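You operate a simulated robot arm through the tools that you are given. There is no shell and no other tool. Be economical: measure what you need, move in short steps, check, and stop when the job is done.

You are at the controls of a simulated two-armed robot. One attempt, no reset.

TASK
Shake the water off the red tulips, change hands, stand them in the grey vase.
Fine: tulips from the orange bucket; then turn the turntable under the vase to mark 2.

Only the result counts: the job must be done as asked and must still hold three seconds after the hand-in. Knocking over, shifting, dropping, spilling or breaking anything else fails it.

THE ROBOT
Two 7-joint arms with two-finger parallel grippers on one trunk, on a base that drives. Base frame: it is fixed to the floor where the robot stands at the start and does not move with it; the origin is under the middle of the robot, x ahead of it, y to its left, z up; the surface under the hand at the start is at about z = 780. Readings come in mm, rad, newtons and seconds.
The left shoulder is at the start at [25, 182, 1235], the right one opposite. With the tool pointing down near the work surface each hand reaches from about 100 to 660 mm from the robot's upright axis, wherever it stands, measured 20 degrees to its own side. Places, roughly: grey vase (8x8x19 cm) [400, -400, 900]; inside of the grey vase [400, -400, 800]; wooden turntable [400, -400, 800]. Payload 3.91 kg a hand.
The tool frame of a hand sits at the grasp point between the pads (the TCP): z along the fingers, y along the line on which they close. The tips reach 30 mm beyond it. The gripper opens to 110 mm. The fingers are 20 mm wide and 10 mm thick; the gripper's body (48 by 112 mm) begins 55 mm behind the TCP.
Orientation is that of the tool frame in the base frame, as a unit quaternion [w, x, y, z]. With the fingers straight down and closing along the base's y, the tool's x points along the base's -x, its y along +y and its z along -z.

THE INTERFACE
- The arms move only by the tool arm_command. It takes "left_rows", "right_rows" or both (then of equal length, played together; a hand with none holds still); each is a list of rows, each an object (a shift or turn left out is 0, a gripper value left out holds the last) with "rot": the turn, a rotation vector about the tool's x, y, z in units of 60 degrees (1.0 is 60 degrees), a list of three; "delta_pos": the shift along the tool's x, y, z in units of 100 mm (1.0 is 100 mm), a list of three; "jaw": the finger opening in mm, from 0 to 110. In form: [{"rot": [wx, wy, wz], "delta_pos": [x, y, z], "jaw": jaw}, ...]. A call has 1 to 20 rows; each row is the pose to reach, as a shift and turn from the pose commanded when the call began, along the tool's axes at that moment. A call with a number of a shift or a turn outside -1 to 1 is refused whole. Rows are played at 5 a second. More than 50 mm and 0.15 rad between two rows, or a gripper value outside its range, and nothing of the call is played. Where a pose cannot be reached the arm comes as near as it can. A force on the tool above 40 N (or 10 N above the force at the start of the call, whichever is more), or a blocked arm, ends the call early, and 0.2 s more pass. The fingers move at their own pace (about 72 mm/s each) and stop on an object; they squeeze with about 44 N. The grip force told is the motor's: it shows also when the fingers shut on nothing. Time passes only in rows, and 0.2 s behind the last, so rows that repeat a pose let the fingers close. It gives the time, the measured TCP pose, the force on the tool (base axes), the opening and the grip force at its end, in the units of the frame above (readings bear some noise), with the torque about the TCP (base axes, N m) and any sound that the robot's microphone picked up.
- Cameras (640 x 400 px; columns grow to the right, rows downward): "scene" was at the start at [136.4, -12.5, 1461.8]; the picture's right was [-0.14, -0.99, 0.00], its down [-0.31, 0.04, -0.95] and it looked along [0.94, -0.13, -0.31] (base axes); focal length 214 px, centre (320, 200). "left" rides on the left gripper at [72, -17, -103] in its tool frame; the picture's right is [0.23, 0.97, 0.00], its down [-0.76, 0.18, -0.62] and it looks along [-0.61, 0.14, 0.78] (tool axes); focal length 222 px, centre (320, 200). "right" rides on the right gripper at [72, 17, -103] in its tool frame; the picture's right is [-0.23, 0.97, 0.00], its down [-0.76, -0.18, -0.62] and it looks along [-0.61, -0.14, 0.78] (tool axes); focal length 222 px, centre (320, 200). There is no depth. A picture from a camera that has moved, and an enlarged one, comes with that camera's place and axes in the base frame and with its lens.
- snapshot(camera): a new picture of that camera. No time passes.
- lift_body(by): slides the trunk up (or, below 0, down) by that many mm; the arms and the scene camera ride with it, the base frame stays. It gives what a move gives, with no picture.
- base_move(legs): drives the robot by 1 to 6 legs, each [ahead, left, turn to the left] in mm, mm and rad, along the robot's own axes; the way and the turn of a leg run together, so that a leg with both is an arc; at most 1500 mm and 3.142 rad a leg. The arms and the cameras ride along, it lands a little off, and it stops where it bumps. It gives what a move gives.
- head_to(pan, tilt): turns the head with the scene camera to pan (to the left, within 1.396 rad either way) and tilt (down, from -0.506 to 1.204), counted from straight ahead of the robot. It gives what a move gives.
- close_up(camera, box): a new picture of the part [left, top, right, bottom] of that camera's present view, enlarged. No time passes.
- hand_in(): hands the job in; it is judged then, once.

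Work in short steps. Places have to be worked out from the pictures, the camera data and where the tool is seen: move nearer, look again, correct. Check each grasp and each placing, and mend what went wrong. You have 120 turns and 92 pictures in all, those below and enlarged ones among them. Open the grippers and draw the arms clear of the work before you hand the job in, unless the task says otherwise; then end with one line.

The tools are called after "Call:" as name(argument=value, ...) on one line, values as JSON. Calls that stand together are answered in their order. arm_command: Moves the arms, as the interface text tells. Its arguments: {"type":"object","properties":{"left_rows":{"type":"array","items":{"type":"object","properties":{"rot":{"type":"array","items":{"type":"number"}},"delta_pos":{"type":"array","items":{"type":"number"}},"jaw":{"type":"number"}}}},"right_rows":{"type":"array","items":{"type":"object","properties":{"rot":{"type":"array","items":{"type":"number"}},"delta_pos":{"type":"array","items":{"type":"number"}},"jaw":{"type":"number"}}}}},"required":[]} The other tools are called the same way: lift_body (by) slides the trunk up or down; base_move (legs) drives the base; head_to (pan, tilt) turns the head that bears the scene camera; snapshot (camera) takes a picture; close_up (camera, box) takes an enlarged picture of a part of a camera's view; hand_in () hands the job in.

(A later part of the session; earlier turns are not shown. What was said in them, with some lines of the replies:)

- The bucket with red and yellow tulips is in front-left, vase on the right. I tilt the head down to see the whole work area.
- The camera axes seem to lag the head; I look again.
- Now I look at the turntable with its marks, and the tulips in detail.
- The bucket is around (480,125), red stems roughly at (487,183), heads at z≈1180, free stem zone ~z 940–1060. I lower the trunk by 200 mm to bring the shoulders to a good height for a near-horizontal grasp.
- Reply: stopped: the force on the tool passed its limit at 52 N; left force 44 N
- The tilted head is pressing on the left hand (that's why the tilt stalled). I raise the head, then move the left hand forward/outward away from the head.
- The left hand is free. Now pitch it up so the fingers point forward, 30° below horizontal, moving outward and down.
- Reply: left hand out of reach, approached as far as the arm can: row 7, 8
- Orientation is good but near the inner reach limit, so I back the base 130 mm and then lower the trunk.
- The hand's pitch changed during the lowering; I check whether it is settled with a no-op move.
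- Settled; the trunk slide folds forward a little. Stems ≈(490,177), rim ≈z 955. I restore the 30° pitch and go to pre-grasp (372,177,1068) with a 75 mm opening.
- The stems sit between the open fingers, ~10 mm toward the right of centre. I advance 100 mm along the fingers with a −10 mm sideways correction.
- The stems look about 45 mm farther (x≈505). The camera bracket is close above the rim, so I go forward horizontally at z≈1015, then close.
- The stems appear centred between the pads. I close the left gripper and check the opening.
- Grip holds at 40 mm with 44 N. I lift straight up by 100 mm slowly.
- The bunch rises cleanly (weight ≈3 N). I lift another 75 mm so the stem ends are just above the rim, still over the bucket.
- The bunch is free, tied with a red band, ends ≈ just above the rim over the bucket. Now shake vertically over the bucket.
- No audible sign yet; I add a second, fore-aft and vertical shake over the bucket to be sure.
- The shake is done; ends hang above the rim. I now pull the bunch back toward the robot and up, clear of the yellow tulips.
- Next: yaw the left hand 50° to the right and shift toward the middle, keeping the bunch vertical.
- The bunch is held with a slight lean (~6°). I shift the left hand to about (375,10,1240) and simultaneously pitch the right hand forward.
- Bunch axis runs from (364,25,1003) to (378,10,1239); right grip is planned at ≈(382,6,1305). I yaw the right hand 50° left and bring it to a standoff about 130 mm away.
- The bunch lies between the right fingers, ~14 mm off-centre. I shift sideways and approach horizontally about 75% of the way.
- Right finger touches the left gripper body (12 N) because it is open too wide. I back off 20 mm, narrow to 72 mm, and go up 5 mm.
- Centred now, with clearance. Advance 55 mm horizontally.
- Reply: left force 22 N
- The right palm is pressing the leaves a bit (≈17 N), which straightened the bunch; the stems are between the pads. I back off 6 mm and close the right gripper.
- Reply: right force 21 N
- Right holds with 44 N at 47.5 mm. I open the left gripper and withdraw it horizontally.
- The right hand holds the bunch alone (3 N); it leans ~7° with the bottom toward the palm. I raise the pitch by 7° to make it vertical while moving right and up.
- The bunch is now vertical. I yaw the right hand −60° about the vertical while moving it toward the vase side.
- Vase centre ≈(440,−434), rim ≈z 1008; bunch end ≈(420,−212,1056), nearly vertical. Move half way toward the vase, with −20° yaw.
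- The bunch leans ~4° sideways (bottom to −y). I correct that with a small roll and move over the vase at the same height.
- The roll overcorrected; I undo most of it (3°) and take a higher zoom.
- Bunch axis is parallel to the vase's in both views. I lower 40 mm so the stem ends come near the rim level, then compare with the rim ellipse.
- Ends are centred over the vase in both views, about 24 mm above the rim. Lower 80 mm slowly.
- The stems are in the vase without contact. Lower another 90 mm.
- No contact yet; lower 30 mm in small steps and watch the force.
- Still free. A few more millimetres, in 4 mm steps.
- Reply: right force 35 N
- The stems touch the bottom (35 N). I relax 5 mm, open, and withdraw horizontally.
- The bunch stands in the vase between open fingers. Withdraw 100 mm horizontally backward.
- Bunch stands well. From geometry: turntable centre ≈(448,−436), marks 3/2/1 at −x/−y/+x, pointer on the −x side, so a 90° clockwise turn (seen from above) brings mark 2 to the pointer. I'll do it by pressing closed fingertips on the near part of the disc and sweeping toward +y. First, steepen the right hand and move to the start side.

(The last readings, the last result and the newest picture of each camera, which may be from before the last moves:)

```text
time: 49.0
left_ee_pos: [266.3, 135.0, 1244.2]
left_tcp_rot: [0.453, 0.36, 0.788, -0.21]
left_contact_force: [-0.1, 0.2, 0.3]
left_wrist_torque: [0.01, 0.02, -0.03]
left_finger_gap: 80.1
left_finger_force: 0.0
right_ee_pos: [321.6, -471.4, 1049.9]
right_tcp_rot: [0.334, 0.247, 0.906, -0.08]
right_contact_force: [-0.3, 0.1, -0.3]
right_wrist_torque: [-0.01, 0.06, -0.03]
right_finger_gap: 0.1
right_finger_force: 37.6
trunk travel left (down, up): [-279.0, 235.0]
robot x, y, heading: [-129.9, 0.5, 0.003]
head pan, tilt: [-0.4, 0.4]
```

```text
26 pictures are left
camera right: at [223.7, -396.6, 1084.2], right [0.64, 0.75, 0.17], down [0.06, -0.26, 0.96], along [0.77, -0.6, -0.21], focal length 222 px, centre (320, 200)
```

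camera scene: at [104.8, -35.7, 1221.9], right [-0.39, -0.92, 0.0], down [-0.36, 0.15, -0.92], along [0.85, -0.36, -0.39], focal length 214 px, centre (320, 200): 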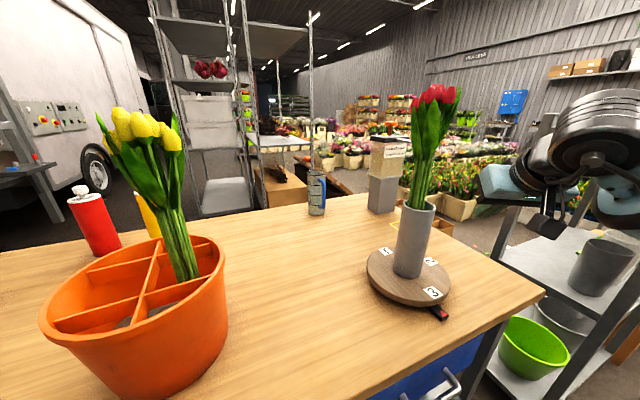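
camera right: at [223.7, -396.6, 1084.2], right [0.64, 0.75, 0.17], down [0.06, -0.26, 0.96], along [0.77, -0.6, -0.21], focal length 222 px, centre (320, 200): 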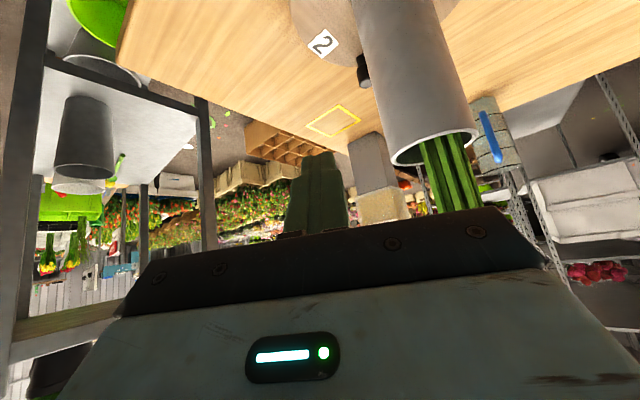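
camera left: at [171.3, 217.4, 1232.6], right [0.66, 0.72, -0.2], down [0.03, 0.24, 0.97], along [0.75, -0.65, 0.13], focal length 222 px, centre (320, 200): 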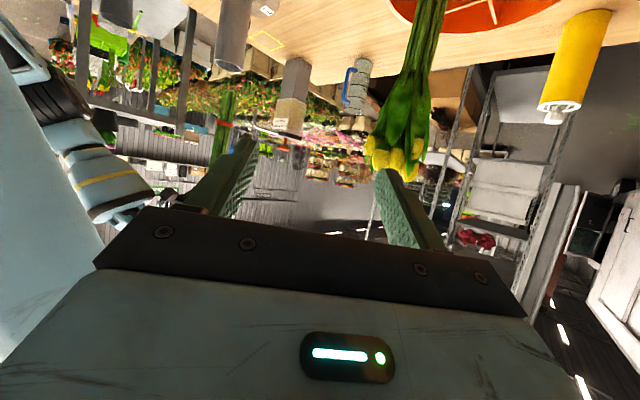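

There is a dark object on the disc behind the vase; look closer.

Call:
close_up(camera="right", box=[280, 0, 480, 140])

Call:
close_up(camera="scene", box=[350, 190, 470, 330])

```text
2.86 times, centred on (380, 70) of right
camera zoom: at [223.7, -396.6, 1084.2], right [0.64, 0.75, 0.17], down [0.06, -0.26, 0.96], along [0.77, -0.6, -0.21], focal length 635 px, centre (149, 571)
```

zoom: 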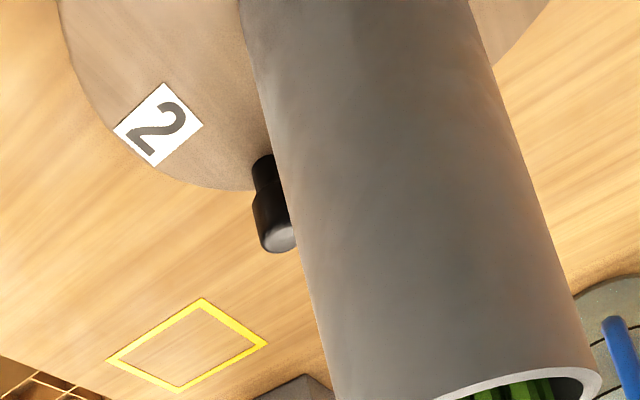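

```text
2.86 times, centred on (410, 260) of scene
camera zoom: at [104.8, -35.7, 1221.9], right [-0.39, -0.92, 0.0], down [-0.36, 0.15, -0.92], along [0.85, -0.36, -0.39], focal length 613 px, centre (63, 29)
```

zoom: 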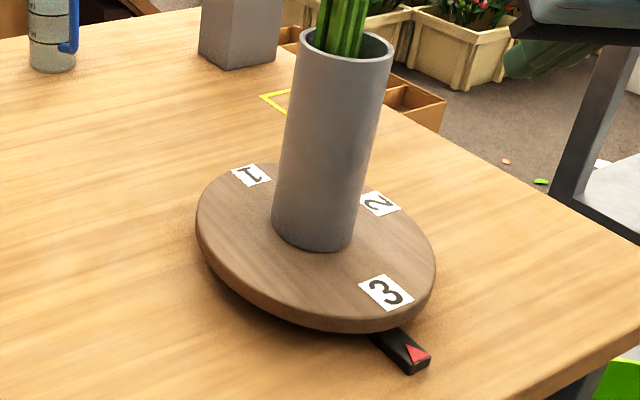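

A knob is on the disc's far-right side. The near side remains free, so I'll use fingertip friction on the near part; the knob stays clear of that sweep. Descend toward the start point (385,−499).

Call:
arm_command(right_rows=[{"delta_pos": [0.105, 0, 0.22]}, {"delta_pos": [0.21, 0.01, 0.44]}, {"delta_pos": [0.315, 0.01, 0.66]}, {"delta_pos": [0.42, 0.02, 0.87]}])

Call:
arm_command(right_rows=[{"delta_pos": [0.105, 0, 0.22]}, {"delta_pos": [0.21, 0.01, 0.44]}, {"delta_pos": [0.315, 0.01, 0.66]}, {"delta_pos": [0.41, 0.02, 0.87]}])

Call:
snapshot(camera="right")

Call:
close_up(camera="scene", box=[350, 150, 510, 330])

```text
time: 50.0
left_ee_pos: [267.7, 134.2, 1243.4]
left_tcp_rot: [0.453, 0.36, 0.788, -0.21]
left_contact_force: [0.4, 0.8, -0.5]
left_wrist_torque: [0.06, -0.01, 0.01]
left_finger_gap: 80.2
left_finger_force: 0.0
right_ee_pos: [345.9, -480.0, 954.4]
right_tcp_rot: [0.333, 0.246, 0.907, -0.079]
right_contact_force: [0.1, 0.4, 0.2]
right_wrist_torque: [-0.01, 0.03, 0.0]
right_finger_gap: 0.2
right_finger_force: 37.2
trunk travel left (down, up): [-279.0, 235.0]
robot x, y, heading: [-134.1, 4.0, -0.0]
head pan, tilt: [-0.4, 0.4]
```

```text
time: 51.0
left_ee_pos: [265.8, 133.9, 1243.3]
left_tcp_rot: [0.453, 0.36, 0.788, -0.209]
left_contact_force: [-0.5, -0.6, -0.1]
left_wrist_torque: [0.0, 0.0, 0.01]
left_finger_gap: 80.2
left_finger_force: 0.1
right_ee_pos: [367.9, -487.2, 862.4]
right_tcp_rot: [0.333, 0.247, 0.907, -0.079]
right_contact_force: [0.2, 0.2, -1.3]
right_wrist_torque: [0.0, -0.01, -0.02]
right_finger_gap: 0.0
right_finger_force: 37.9
trunk travel left (down, up): [-279.0, 235.0]
robot x, y, heading: [-129.3, -2.5, -0.004]
head pan, tilt: [-0.4, 0.4]
```

```text
23 pictures are left
camera right: at [269.9, -413.6, 896.5], right [0.64, 0.75, 0.17], down [0.06, -0.26, 0.96], along [0.77, -0.6, -0.21], focal length 222 px, centre (320, 200)
```

right: 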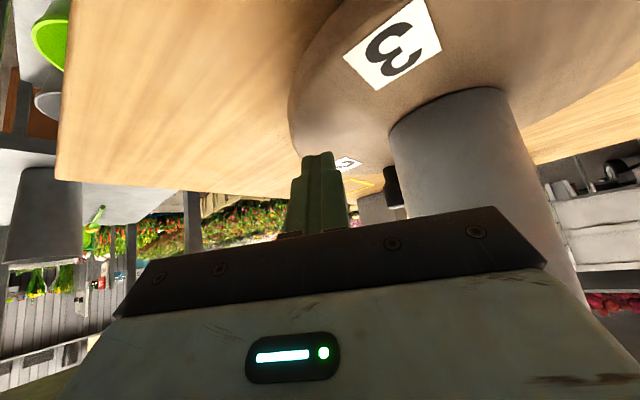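

```text
2.22 times, centred on (430, 240) of scene
camera zoom: at [105.2, -35.5, 1221.8], right [-0.39, -0.92, 0.0], down [-0.36, 0.15, -0.92], along [0.85, -0.36, -0.39], focal length 477 px, centre (76, 111)
```

zoom: 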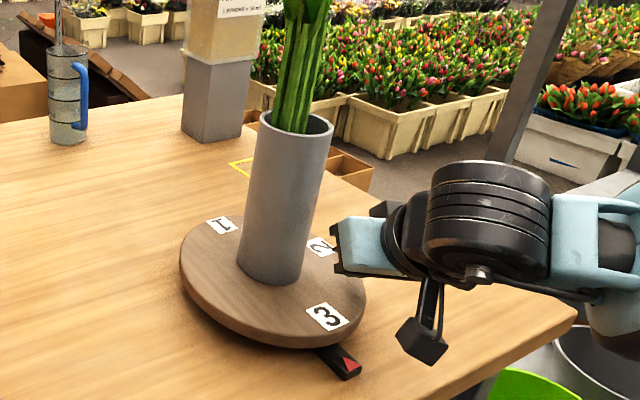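

Fingertips are above the disc near its right-front edge. Lower gently to contact.

Call:
arm_command(right_rows=[{"delta_pos": [0.052, 0, 0.061]}, {"delta_pos": [0.09, 0, 0.107]}, {"delta_pos": [0.116, 0, 0.1375]}, {"delta_pos": [0.135, 0, 0.16]}])

```text
time: 52.0
left_ee_pos: [265.3, 134.9, 1244.8]
left_tcp_rot: [0.454, 0.36, 0.788, -0.208]
left_contact_force: [-0.5, 0.0, -0.6]
left_wrist_torque: [-0.02, -0.03, -0.02]
left_finger_gap: 80.0
left_finger_force: 0.1
right_ee_pos: [371.0, -487.8, 852.7]
right_tcp_rot: [0.344, 0.247, 0.902, -0.081]
right_contact_force: [-8.4, 4.5, 19.6]
right_wrist_torque: [-0.09, -0.17, 0.08]
right_finger_gap: 0.0
right_finger_force: 37.5
trunk travel left (down, up): [-279.0, 235.0]
robot x, y, heading: [-130.7, 0.0, 0.004]
head pan, tilt: [-0.4, 0.4]
stopped in row 4 (right hand): the force on the tool passed its limit at 43 N (the readings are from after the stop); the commanded pose is now the measured one
```

Contact at ~20 N press. Now sweep the tip ~40° along the arc around the disc centre, toward +y, keeping the light press.

Call:
arm_command(right_rows=[{"delta_pos": [0.051, 0.022, -0.03]}, {"delta_pos": [0.095, 0.047, -0.069]}, {"delta_pos": [0.134, 0.075, -0.103]}, {"delta_pos": [0.173, 0.105, -0.135]}, {"delta_pos": [0.208, 0.14, -0.166]}, {"delta_pos": [0.243, 0.177, -0.195]}, {"delta_pos": [0.275, 0.219, -0.222]}, {"delta_pos": [0.306, 0.261, -0.247]}, {"delta_pos": [0.333, 0.308, -0.27]}, {"delta_pos": [0.359, 0.356, -0.291]}])

Call:
close_up(camera="scene", box=[350, 150, 510, 330])

```text
time: 54.2
left_ee_pos: [264.6, 135.2, 1244.5]
left_tcp_rot: [0.455, 0.36, 0.787, -0.21]
left_contact_force: [0.2, -0.1, -0.4]
left_wrist_torque: [-0.01, 0.02, -0.01]
left_finger_gap: 79.8
left_finger_force: 0.1
right_ee_pos: [348.3, -432.9, 852.9]
right_tcp_rot: [0.345, 0.248, 0.902, -0.082]
right_contact_force: [-4.1, -6.1, 30.0]
right_wrist_torque: [-0.4, -0.21, -0.49]
right_finger_gap: 0.0
right_finger_force: 37.9
trunk travel left (down, up): [-279.0, 235.0]
robot x, y, heading: [-127.0, -0.8, 0.0]
head pan, tilt: [-0.4, 0.4]
```

```text
2.22 times, centred on (430, 240) of scene
camera zoom: at [102.5, -34.3, 1222.4], right [-0.39, -0.92, 0.0], down [-0.36, 0.15, -0.92], along [0.85, -0.36, -0.39], focal length 477 px, centre (76, 111)
```

zoom: 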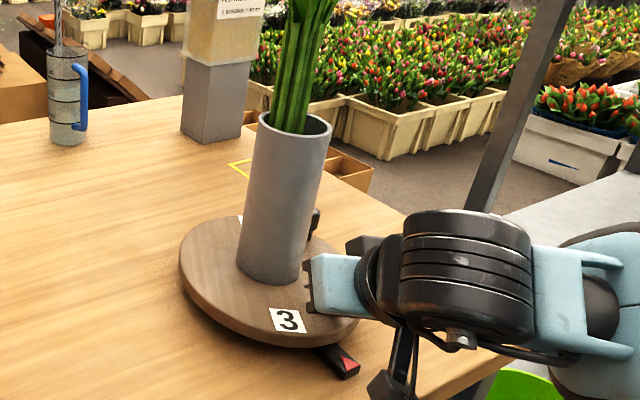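

The disc turns with the finger (about 30° so far, vase rides along). Continue another 45° along the arc.

Call:
arm_command(right_rows=[{"delta_pos": [0.025, 0.058, -0.021]}, {"delta_pos": [0.047, 0.119, -0.038]}, {"delta_pos": [0.066, 0.18, -0.052]}, {"delta_pos": [0.08, 0.244, -0.063]}, {"delta_pos": [0.092, 0.309, -0.071]}, {"delta_pos": [0.099, 0.374, -0.075]}, {"delta_pos": [0.101, 0.44, -0.075]}, {"delta_pos": [0.101, 0.506, -0.073]}, {"delta_pos": [0.096, 0.572, -0.066]}, {"delta_pos": [0.088, 0.637, -0.057]}])

Call:
close_up(camera="scene", box=[350, 150, 510, 330])

```text
time: 56.4
left_ee_pos: [263.2, 135.9, 1243.6]
left_tcp_rot: [0.454, 0.361, 0.787, -0.21]
left_contact_force: [-0.2, 0.4, 1.0]
left_wrist_torque: [-0.01, -0.02, 0.02]
left_finger_gap: 80.1
left_finger_force: 0.0
right_ee_pos: [370.0, -372.7, 852.9]
right_tcp_rot: [0.346, 0.247, 0.902, -0.08]
right_contact_force: [-7.9, -1.1, 33.5]
right_wrist_torque: [-0.27, -0.11, -0.44]
right_finger_gap: 0.0
right_finger_force: 37.5
trunk travel left (down, up): [-279.0, 235.0]
robot x, y, heading: [-129.0, -1.2, -0.001]
head pan, tilt: [-0.4, 0.4]
```

```text
2.22 times, centred on (430, 240) of scene
camera zoom: at [101.9, -33.8, 1222.6], right [-0.39, -0.92, 0.0], down [-0.36, 0.15, -0.92], along [0.85, -0.36, -0.39], focal length 477 px, centre (76, 111)
```

zoom: 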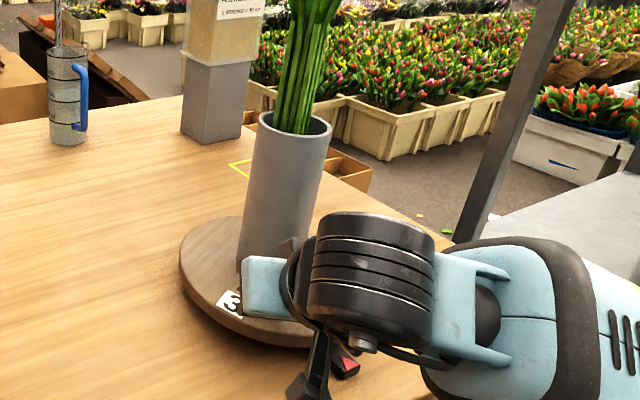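

Rotated about 66°; ~28° more is needed. Lift, return to the start side, and look at alignment.

Call:
arm_command(right_rows=[{"delta_pos": [-0.1, 0.0, -0.11]}, {"delta_pos": [-0.2, 0.0, -0.225]}, {"delta_pos": [-0.25, -0.26, -0.18]}, {"delta_pos": [-0.31, -0.52, -0.135]}, {"delta_pos": [-0.382, -0.785, -0.088]}])

Call:
close_up(camera="scene", box=[350, 150, 510, 330])

Call:
snapshot(camera="right")

```text
time: 57.6
left_ee_pos: [267.0, 134.4, 1244.1]
left_tcp_rot: [0.453, 0.361, 0.788, -0.209]
left_contact_force: [-0.8, -0.5, 0.2]
left_wrist_torque: [-0.01, 0.02, 0.02]
left_finger_gap: 79.9
left_finger_force: 0.1
right_ee_pos: [352.7, -453.2, 878.9]
right_tcp_rot: [0.341, 0.246, 0.904, -0.081]
right_contact_force: [-0.5, 0.4, 0.6]
right_wrist_torque: [-0.02, -0.01, -0.03]
right_finger_gap: 0.0
right_finger_force: 38.2
trunk travel left (down, up): [-279.0, 235.0]
robot x, y, heading: [-131.0, -1.2, -0.001]
head pan, tilt: [-0.4, 0.4]
```

```text
2.22 times, centred on (430, 240) of scene
camera zoom: at [104.4, -35.6, 1221.9], right [-0.39, -0.92, 0.0], down [-0.36, 0.15, -0.92], along [0.85, -0.36, -0.39], focal length 477 px, centre (76, 111)
```

zoom: 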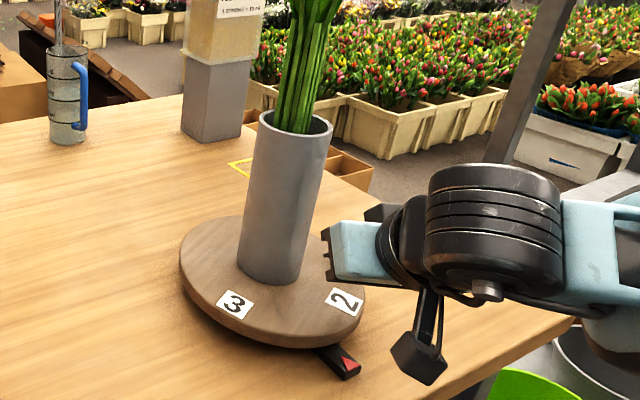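

```text
18 pictures are left
camera right: at [253.2, -379.7, 911.6], right [0.63, 0.75, 0.17], down [0.04, -0.26, 0.97], along [0.77, -0.6, -0.2], focal length 222 px, centre (320, 200)
```

right: 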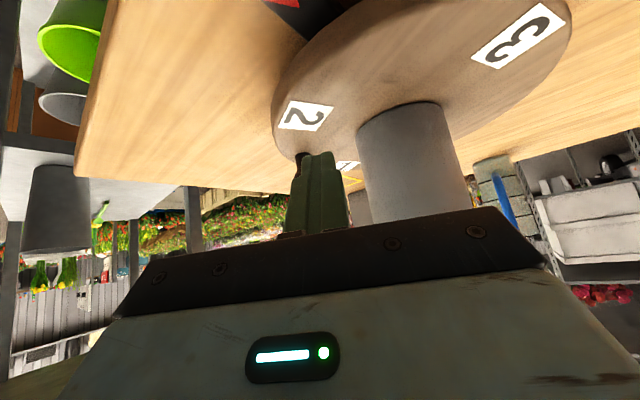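

Mark 2 is at ≈203°, pointer ≈175° about centre (443,−436): ~28° to go. Press again and sweep 32° (allowing for some slip).

Call:
arm_command(right_rows=[{"delta_pos": [0.09, 0, 0.104]}, {"delta_pos": [0.144, 0, 0.166]}, {"delta_pos": [0.177, 0, 0.204]}, {"delta_pos": [0.21, 0.034, 0.176]}, {"delta_pos": [0.239, 0.073, 0.152]}, {"delta_pos": [0.265, 0.115, 0.13]}, {"delta_pos": [0.291, 0.159, 0.11]}, {"delta_pos": [0.313, 0.205, 0.091]}, {"delta_pos": [0.333, 0.253, 0.076]}, {"delta_pos": [0.35, 0.303, 0.062]}, {"delta_pos": [0.365, 0.354, 0.05]}])

Call:
close_up(camera="scene", box=[350, 150, 510, 330])

```text
time: 60.0
left_ee_pos: [265.5, 135.4, 1244.8]
left_tcp_rot: [0.453, 0.361, 0.787, -0.21]
left_contact_force: [-0.2, -0.3, 0.6]
left_wrist_torque: [-0.01, -0.01, 0.01]
left_finger_gap: 80.0
left_finger_force: 0.1
right_ee_pos: [348.6, -410.7, 852.9]
right_tcp_rot: [0.343, 0.247, 0.903, -0.081]
right_contact_force: [-1.7, -1.2, 10.2]
right_wrist_torque: [-0.14, -0.07, -0.2]
right_finger_gap: 0.1
right_finger_force: 37.4
trunk travel left (down, up): [-279.0, 235.0]
robot x, y, heading: [-127.3, -1.5, 0.006]
head pan, tilt: [-0.4, 0.4]
```

```text
2.22 times, centred on (430, 240) of scene
camera zoom: at [104.0, -35.0, 1222.1], right [-0.39, -0.92, 0.0], down [-0.36, 0.15, -0.92], along [0.85, -0.36, -0.39], focal length 477 px, centre (76, 111)
```

zoom: 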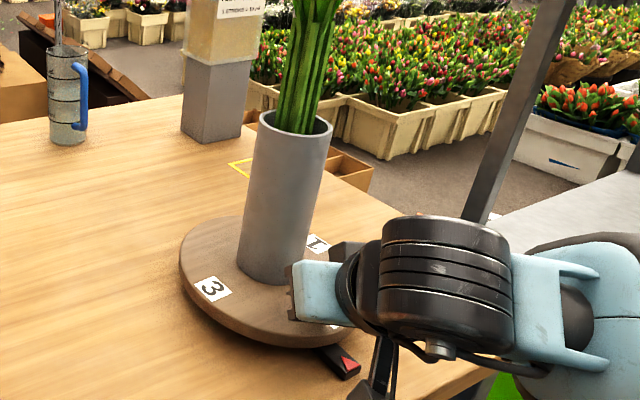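

About 20° more done; ~9° remain. Continue 12° with slightly more press.

Call:
arm_command(right_rows=[{"delta_pos": [0.01, 0, 0.011]}, {"delta_pos": [0.016, 0.026, 0.006]}, {"delta_pos": [0.022, 0.052, 0.002]}, {"delta_pos": [0.027, 0.079, -0.001]}, {"delta_pos": [0.032, 0.106, -0.005]}, {"delta_pos": [0.036, 0.132, -0.007]}])

Call:
arm_command(right_rows=[{"delta_pos": [-0.1, 0.0, -0.11]}, {"delta_pos": [-0.23, 0.0, -0.26]}, {"delta_pos": [-0.25, -0.26, -0.4]}, {"delta_pos": [-0.31, -0.52, -0.5]}, {"delta_pos": [-0.382, -0.785, -0.6]}])

Call:
close_up(camera="scene", box=[350, 190, 470, 330])

Call:
snapshot(camera="right")

```text
time: 61.4
left_ee_pos: [263.2, 136.2, 1243.4]
left_tcp_rot: [0.454, 0.36, 0.788, -0.209]
left_contact_force: [-0.6, 0.4, 0.3]
left_wrist_torque: [0.01, 0.04, 0.0]
left_finger_gap: 79.8
left_finger_force: 0.0
right_ee_pos: [350.8, -397.7, 853.4]
right_tcp_rot: [0.343, 0.247, 0.902, -0.081]
right_contact_force: [-4.3, -3.4, 26.2]
right_wrist_torque: [-0.3, -0.14, -0.42]
right_finger_gap: 0.0
right_finger_force: 37.5
trunk travel left (down, up): [-279.0, 235.0]
robot x, y, heading: [-129.4, -2.7, -0.001]
head pan, tilt: [-0.4, 0.4]
```

```text
time: 62.6
left_ee_pos: [266.4, 134.2, 1243.0]
left_tcp_rot: [0.453, 0.36, 0.788, -0.209]
left_contact_force: [0.0, -0.5, 0.0]
left_wrist_torque: [-0.01, -0.05, 0.01]
left_finger_gap: 79.9
left_finger_force: 0.0
right_ee_pos: [303.9, -460.5, 920.6]
right_tcp_rot: [0.341, 0.247, 0.903, -0.08]
right_contact_force: [-0.5, 0.5, -0.5]
right_wrist_torque: [0.0, 0.0, 0.01]
right_finger_gap: 0.0
right_finger_force: 37.4
trunk travel left (down, up): [-279.0, 235.0]
robot x, y, heading: [-130.9, -1.4, 0.003]
head pan, tilt: [-0.4, 0.4]
```

```text
2.86 times, centred on (410, 260) of scene
camera zoom: at [104.0, -34.9, 1222.1], right [-0.39, -0.92, 0.0], down [-0.36, 0.15, -0.92], along [0.85, -0.36, -0.39], focal length 613 px, centre (63, 29)
```

zoom: 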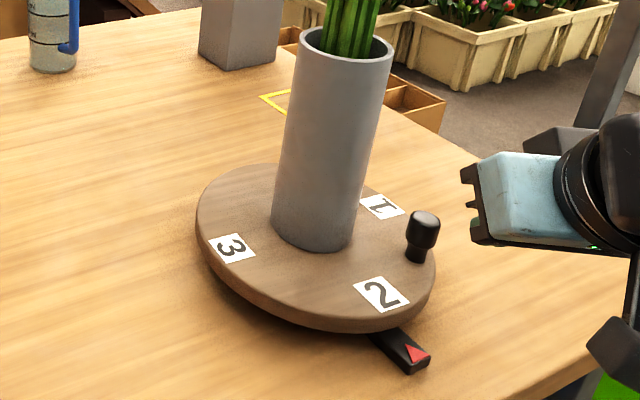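

```text
15 pictures are left
camera right: at [205.4, -387.3, 953.2], right [0.63, 0.75, 0.17], down [0.04, -0.26, 0.97], along [0.77, -0.6, -0.2], focal length 222 px, centre (320, 200)
```

right: 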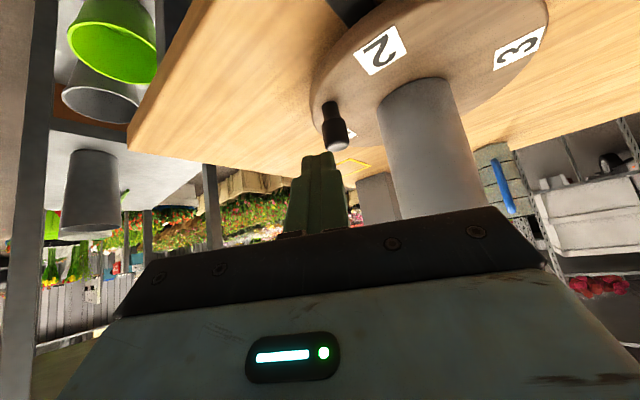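

Mark 2 now lies on the line centre–pointer (≈175° vs ≈176–178°), within ~2°. I withdraw the right arm up/back and open the grippers.

Call:
arm_command(right_rows=[{"delta_pos": [0, 0, -0.25]}, {"delta_pos": [0, 0, -0.5]}, {"delta_pos": [0, 0, -0.75]}, {"delta_pos": [0, 0, -1.0], "jaw": 60}, {"delta_pos": [0, 0, -1.0], "jaw": 110}, {"delta_pos": [0, 0, -1.0], "jaw": 110}], left_rows=[{}, {}, {"jaw": 110}, {"jaw": 110}, {"jaw": 110}, {"jaw": 110}])

Call:
snapshot(camera="scene")

Call:
close_up(camera="right", box=[280, 0, 580, 180])

```text
time: 64.0
left_ee_pos: [266.8, 133.2, 1243.0]
left_tcp_rot: [0.453, 0.361, 0.788, -0.21]
left_contact_force: [0.3, 0.0, -0.9]
left_wrist_torque: [0.01, 0.01, 0.0]
left_finger_gap: 110.2
left_finger_force: 0.0
right_ee_pos: [253.6, -434.6, 999.3]
right_tcp_rot: [0.341, 0.246, 0.904, -0.08]
right_contact_force: [-0.6, 0.4, 0.2]
right_wrist_torque: [-0.01, -0.01, 0.01]
right_finger_gap: 108.9
right_finger_force: 0.8
right hand out of reach, approached as far as the arm can: row 4, 5, 6
trunk travel left (down, up): [-279.0, 235.0]
robot x, y, heading: [-130.1, -1.1, 0.001]
head pan, tilt: [-0.4, 0.4]
```

```text
14 pictures are left
camera scene: at [104.8, -35.4, 1221.9], right [-0.39, -0.92, 0.0], down [-0.36, 0.15, -0.92], along [0.85, -0.36, -0.39], focal length 214 px, centre (320, 200)
```

scene: 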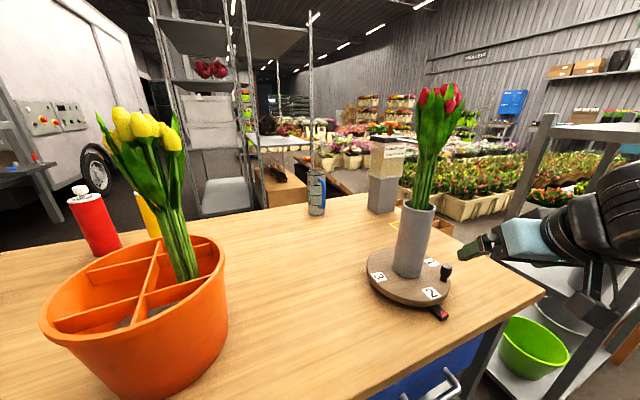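

```text
2.13 times, centred on (430, 90) of right
camera zoom: at [155.2, -359.6, 1031.1], right [0.63, 0.75, 0.17], down [0.04, -0.26, 0.97], along [0.77, -0.6, -0.2], focal length 474 px, centre (85, 435)
```

zoom: 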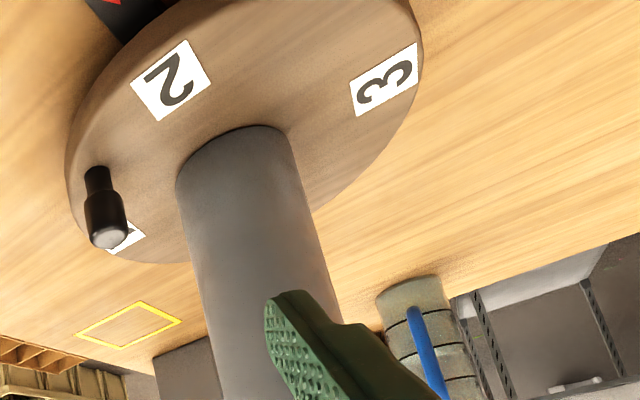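

Both views suggest I over-rotated by ~3°. It's cheap to refine: close the right fingers and return above the near side of the disc for a small counter-stroke.

Call:
arm_command(right_rows=[{"delta_pos": [0, 0, 0], "jaw": 50}, {"delta_pos": [0, 0, 0], "jaw": 0}, {"delta_pos": [0, 0, 0], "jaw": 0}, {"delta_pos": [0.05, 0.12, 0.25]}, {"delta_pos": [0.1, 0.25, 0.5]}, {"delta_pos": [0.15, 0.37, 0.75]}, {"delta_pos": [0.2, 0.5, 0.95]}])

```text
time: 65.6
left_ee_pos: [267.4, 134.2, 1243.8]
left_tcp_rot: [0.453, 0.36, 0.788, -0.21]
left_contact_force: [0.2, 0.2, -0.2]
left_wrist_torque: [-0.05, 0.03, -0.02]
left_finger_gap: 110.2
left_finger_force: 0.1
right_ee_pos: [320.2, -410.8, 915.2]
right_tcp_rot: [0.342, 0.246, 0.903, -0.08]
right_contact_force: [0.2, 0.6, 0.8]
right_wrist_torque: [-0.01, 0.05, 0.0]
right_finger_gap: 0.1
right_finger_force: 38.0
trunk travel left (down, up): [-279.0, 235.0]
robot x, y, heading: [-132.1, 0.4, 0.001]
head pan, tilt: [-0.4, 0.4]
```

Now descend with a light press, stroke ~6.5 mm counter-clockwise, and lift straight up.

Call:
arm_command(right_rows=[{"delta_pos": [0.07, 0.09, 0.25]}, {"delta_pos": [0.145, 0.183, 0.503]}, {"delta_pos": [0.2, 0.183, 0.567]}, {"delta_pos": [0.257, 0.183, 0.631]}, {"delta_pos": [0.257, 0.183, 0.631]}, {"delta_pos": [0.253, 0.162, 0.634]}, {"delta_pos": [0.249, 0.141, 0.637]}, {"delta_pos": [0.245, 0.12, 0.6395]}, {"delta_pos": [0.245, 0.12, 0.6395]}, {"delta_pos": [0.12, 0.12, 0.5]}, {"delta_pos": [-0.017, 0.12, 0.34]}])

Call:
arm_command(right_rows=[{"delta_pos": [0, 0, -0.25]}, {"delta_pos": [-0.05, -0.2, -0.5]}, {"delta_pos": [-0.1, -0.5, -0.7]}])

Call:
close_up(camera="scene", box=[350, 190, 470, 330])

```text
time: 68.0
left_ee_pos: [266.7, 135.0, 1244.3]
left_tcp_rot: [0.453, 0.36, 0.788, -0.21]
left_contact_force: [0.1, -0.8, -0.2]
left_wrist_torque: [0.03, -0.05, 0.02]
left_finger_gap: 110.0
left_finger_force: 0.1
right_ee_pos: [344.5, -413.2, 889.7]
right_tcp_rot: [0.34, 0.246, 0.904, -0.081]
right_contact_force: [-0.5, 0.7, -0.7]
right_wrist_torque: [0.0, -0.04, 0.0]
right_finger_gap: 0.0
right_finger_force: 37.6
trunk travel left (down, up): [-279.0, 235.0]
robot x, y, heading: [-128.0, 0.1, 0.0]
head pan, tilt: [-0.4, 0.4]
```

```text
time: 68.8
left_ee_pos: [265.7, 134.2, 1244.4]
left_tcp_rot: [0.455, 0.36, 0.787, -0.209]
left_contact_force: [-0.1, -1.0, -0.1]
left_wrist_torque: [0.03, -0.01, 0.03]
left_finger_gap: 110.1
left_finger_force: 0.1
right_ee_pos: [283.8, -439.6, 950.8]
right_tcp_rot: [0.341, 0.247, 0.904, -0.08]
right_contact_force: [0.1, 0.0, -0.1]
right_wrist_torque: [-0.01, 0.01, 0.0]
right_finger_gap: 0.1
right_finger_force: 37.5
trunk travel left (down, up): [-279.0, 235.0]
robot x, y, heading: [-127.7, -3.0, 0.001]
head pan, tilt: [-0.4, 0.4]
```

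```text
2.86 times, centred on (410, 260) of scene
camera zoom: at [103.7, -35.0, 1222.2], right [-0.39, -0.92, 0.0], down [-0.36, 0.15, -0.92], along [0.85, -0.36, -0.39], focal length 613 px, centre (63, 29)
```

zoom: 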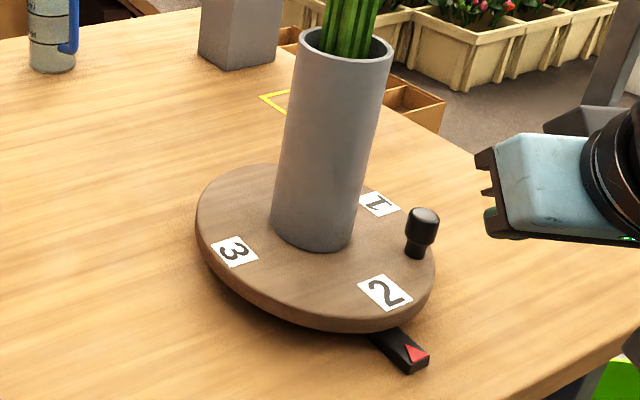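

Mark 2 is now exactly where mark 3 stood at the pointer originally. Withdraw the right hand and open it.

Call:
arm_command(right_rows=[{"delta_pos": [0, 0, -0.2]}, {"delta_pos": [0, 0, -0.4], "jaw": 60}, {"delta_pos": [0, 0, -0.4], "jaw": 110}, {"delta_pos": [0, 0, -0.4], "jaw": 110}, {"delta_pos": [0, 0, -0.4], "jaw": 110}])

Call:
snapshot(camera="scene")

```text
time: 70.0
left_ee_pos: [266.9, 134.4, 1243.9]
left_tcp_rot: [0.454, 0.36, 0.788, -0.208]
left_contact_force: [-0.2, -0.6, 0.5]
left_wrist_torque: [-0.03, 0.01, 0.01]
left_finger_gap: 109.7
left_finger_force: 0.2
right_ee_pos: [266.7, -428.7, 980.8]
right_tcp_rot: [0.34, 0.246, 0.904, -0.08]
right_contact_force: [0.4, -0.3, -0.3]
right_wrist_torque: [-0.04, 0.0, 0.02]
right_finger_gap: 109.9
right_finger_force: 0.1
right hand out of reach, approached as far as the arm can: row 2, 3, 4, 5
trunk travel left (down, up): [-279.0, 235.0]
robot x, y, heading: [-129.6, 0.4, -0.0]
head pan, tilt: [-0.4, 0.4]
```

```text
11 pictures are left
camera scene: at [104.9, -35.5, 1221.8], right [-0.39, -0.92, 0.0], down [-0.36, 0.15, -0.92], along [0.85, -0.36, -0.39], focal length 214 px, centre (320, 200)
```

scene: 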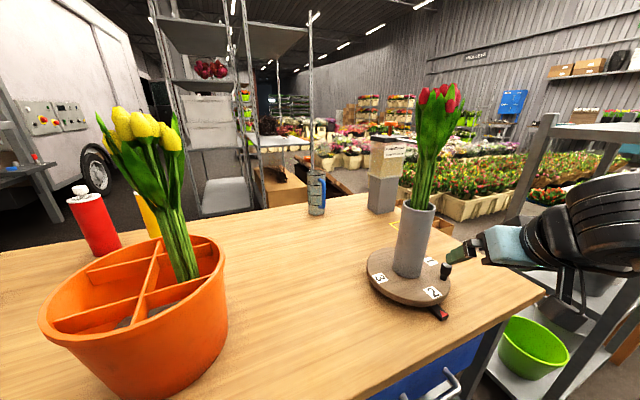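

Red tulips stand in the grey vase, mark 2 is at the pointer, both hands are open and clear, and everything else is undisturbed. Handing in.

Call:
hand_in()

```text
The job is handed in.
```

The red tulips were shaken over the orange bucket, passed from the left hand to the right and stood in the grey vase. The turntable is at mark 2, within about 3° by my camera estimate, and I heard no sound of dripping during the shake.
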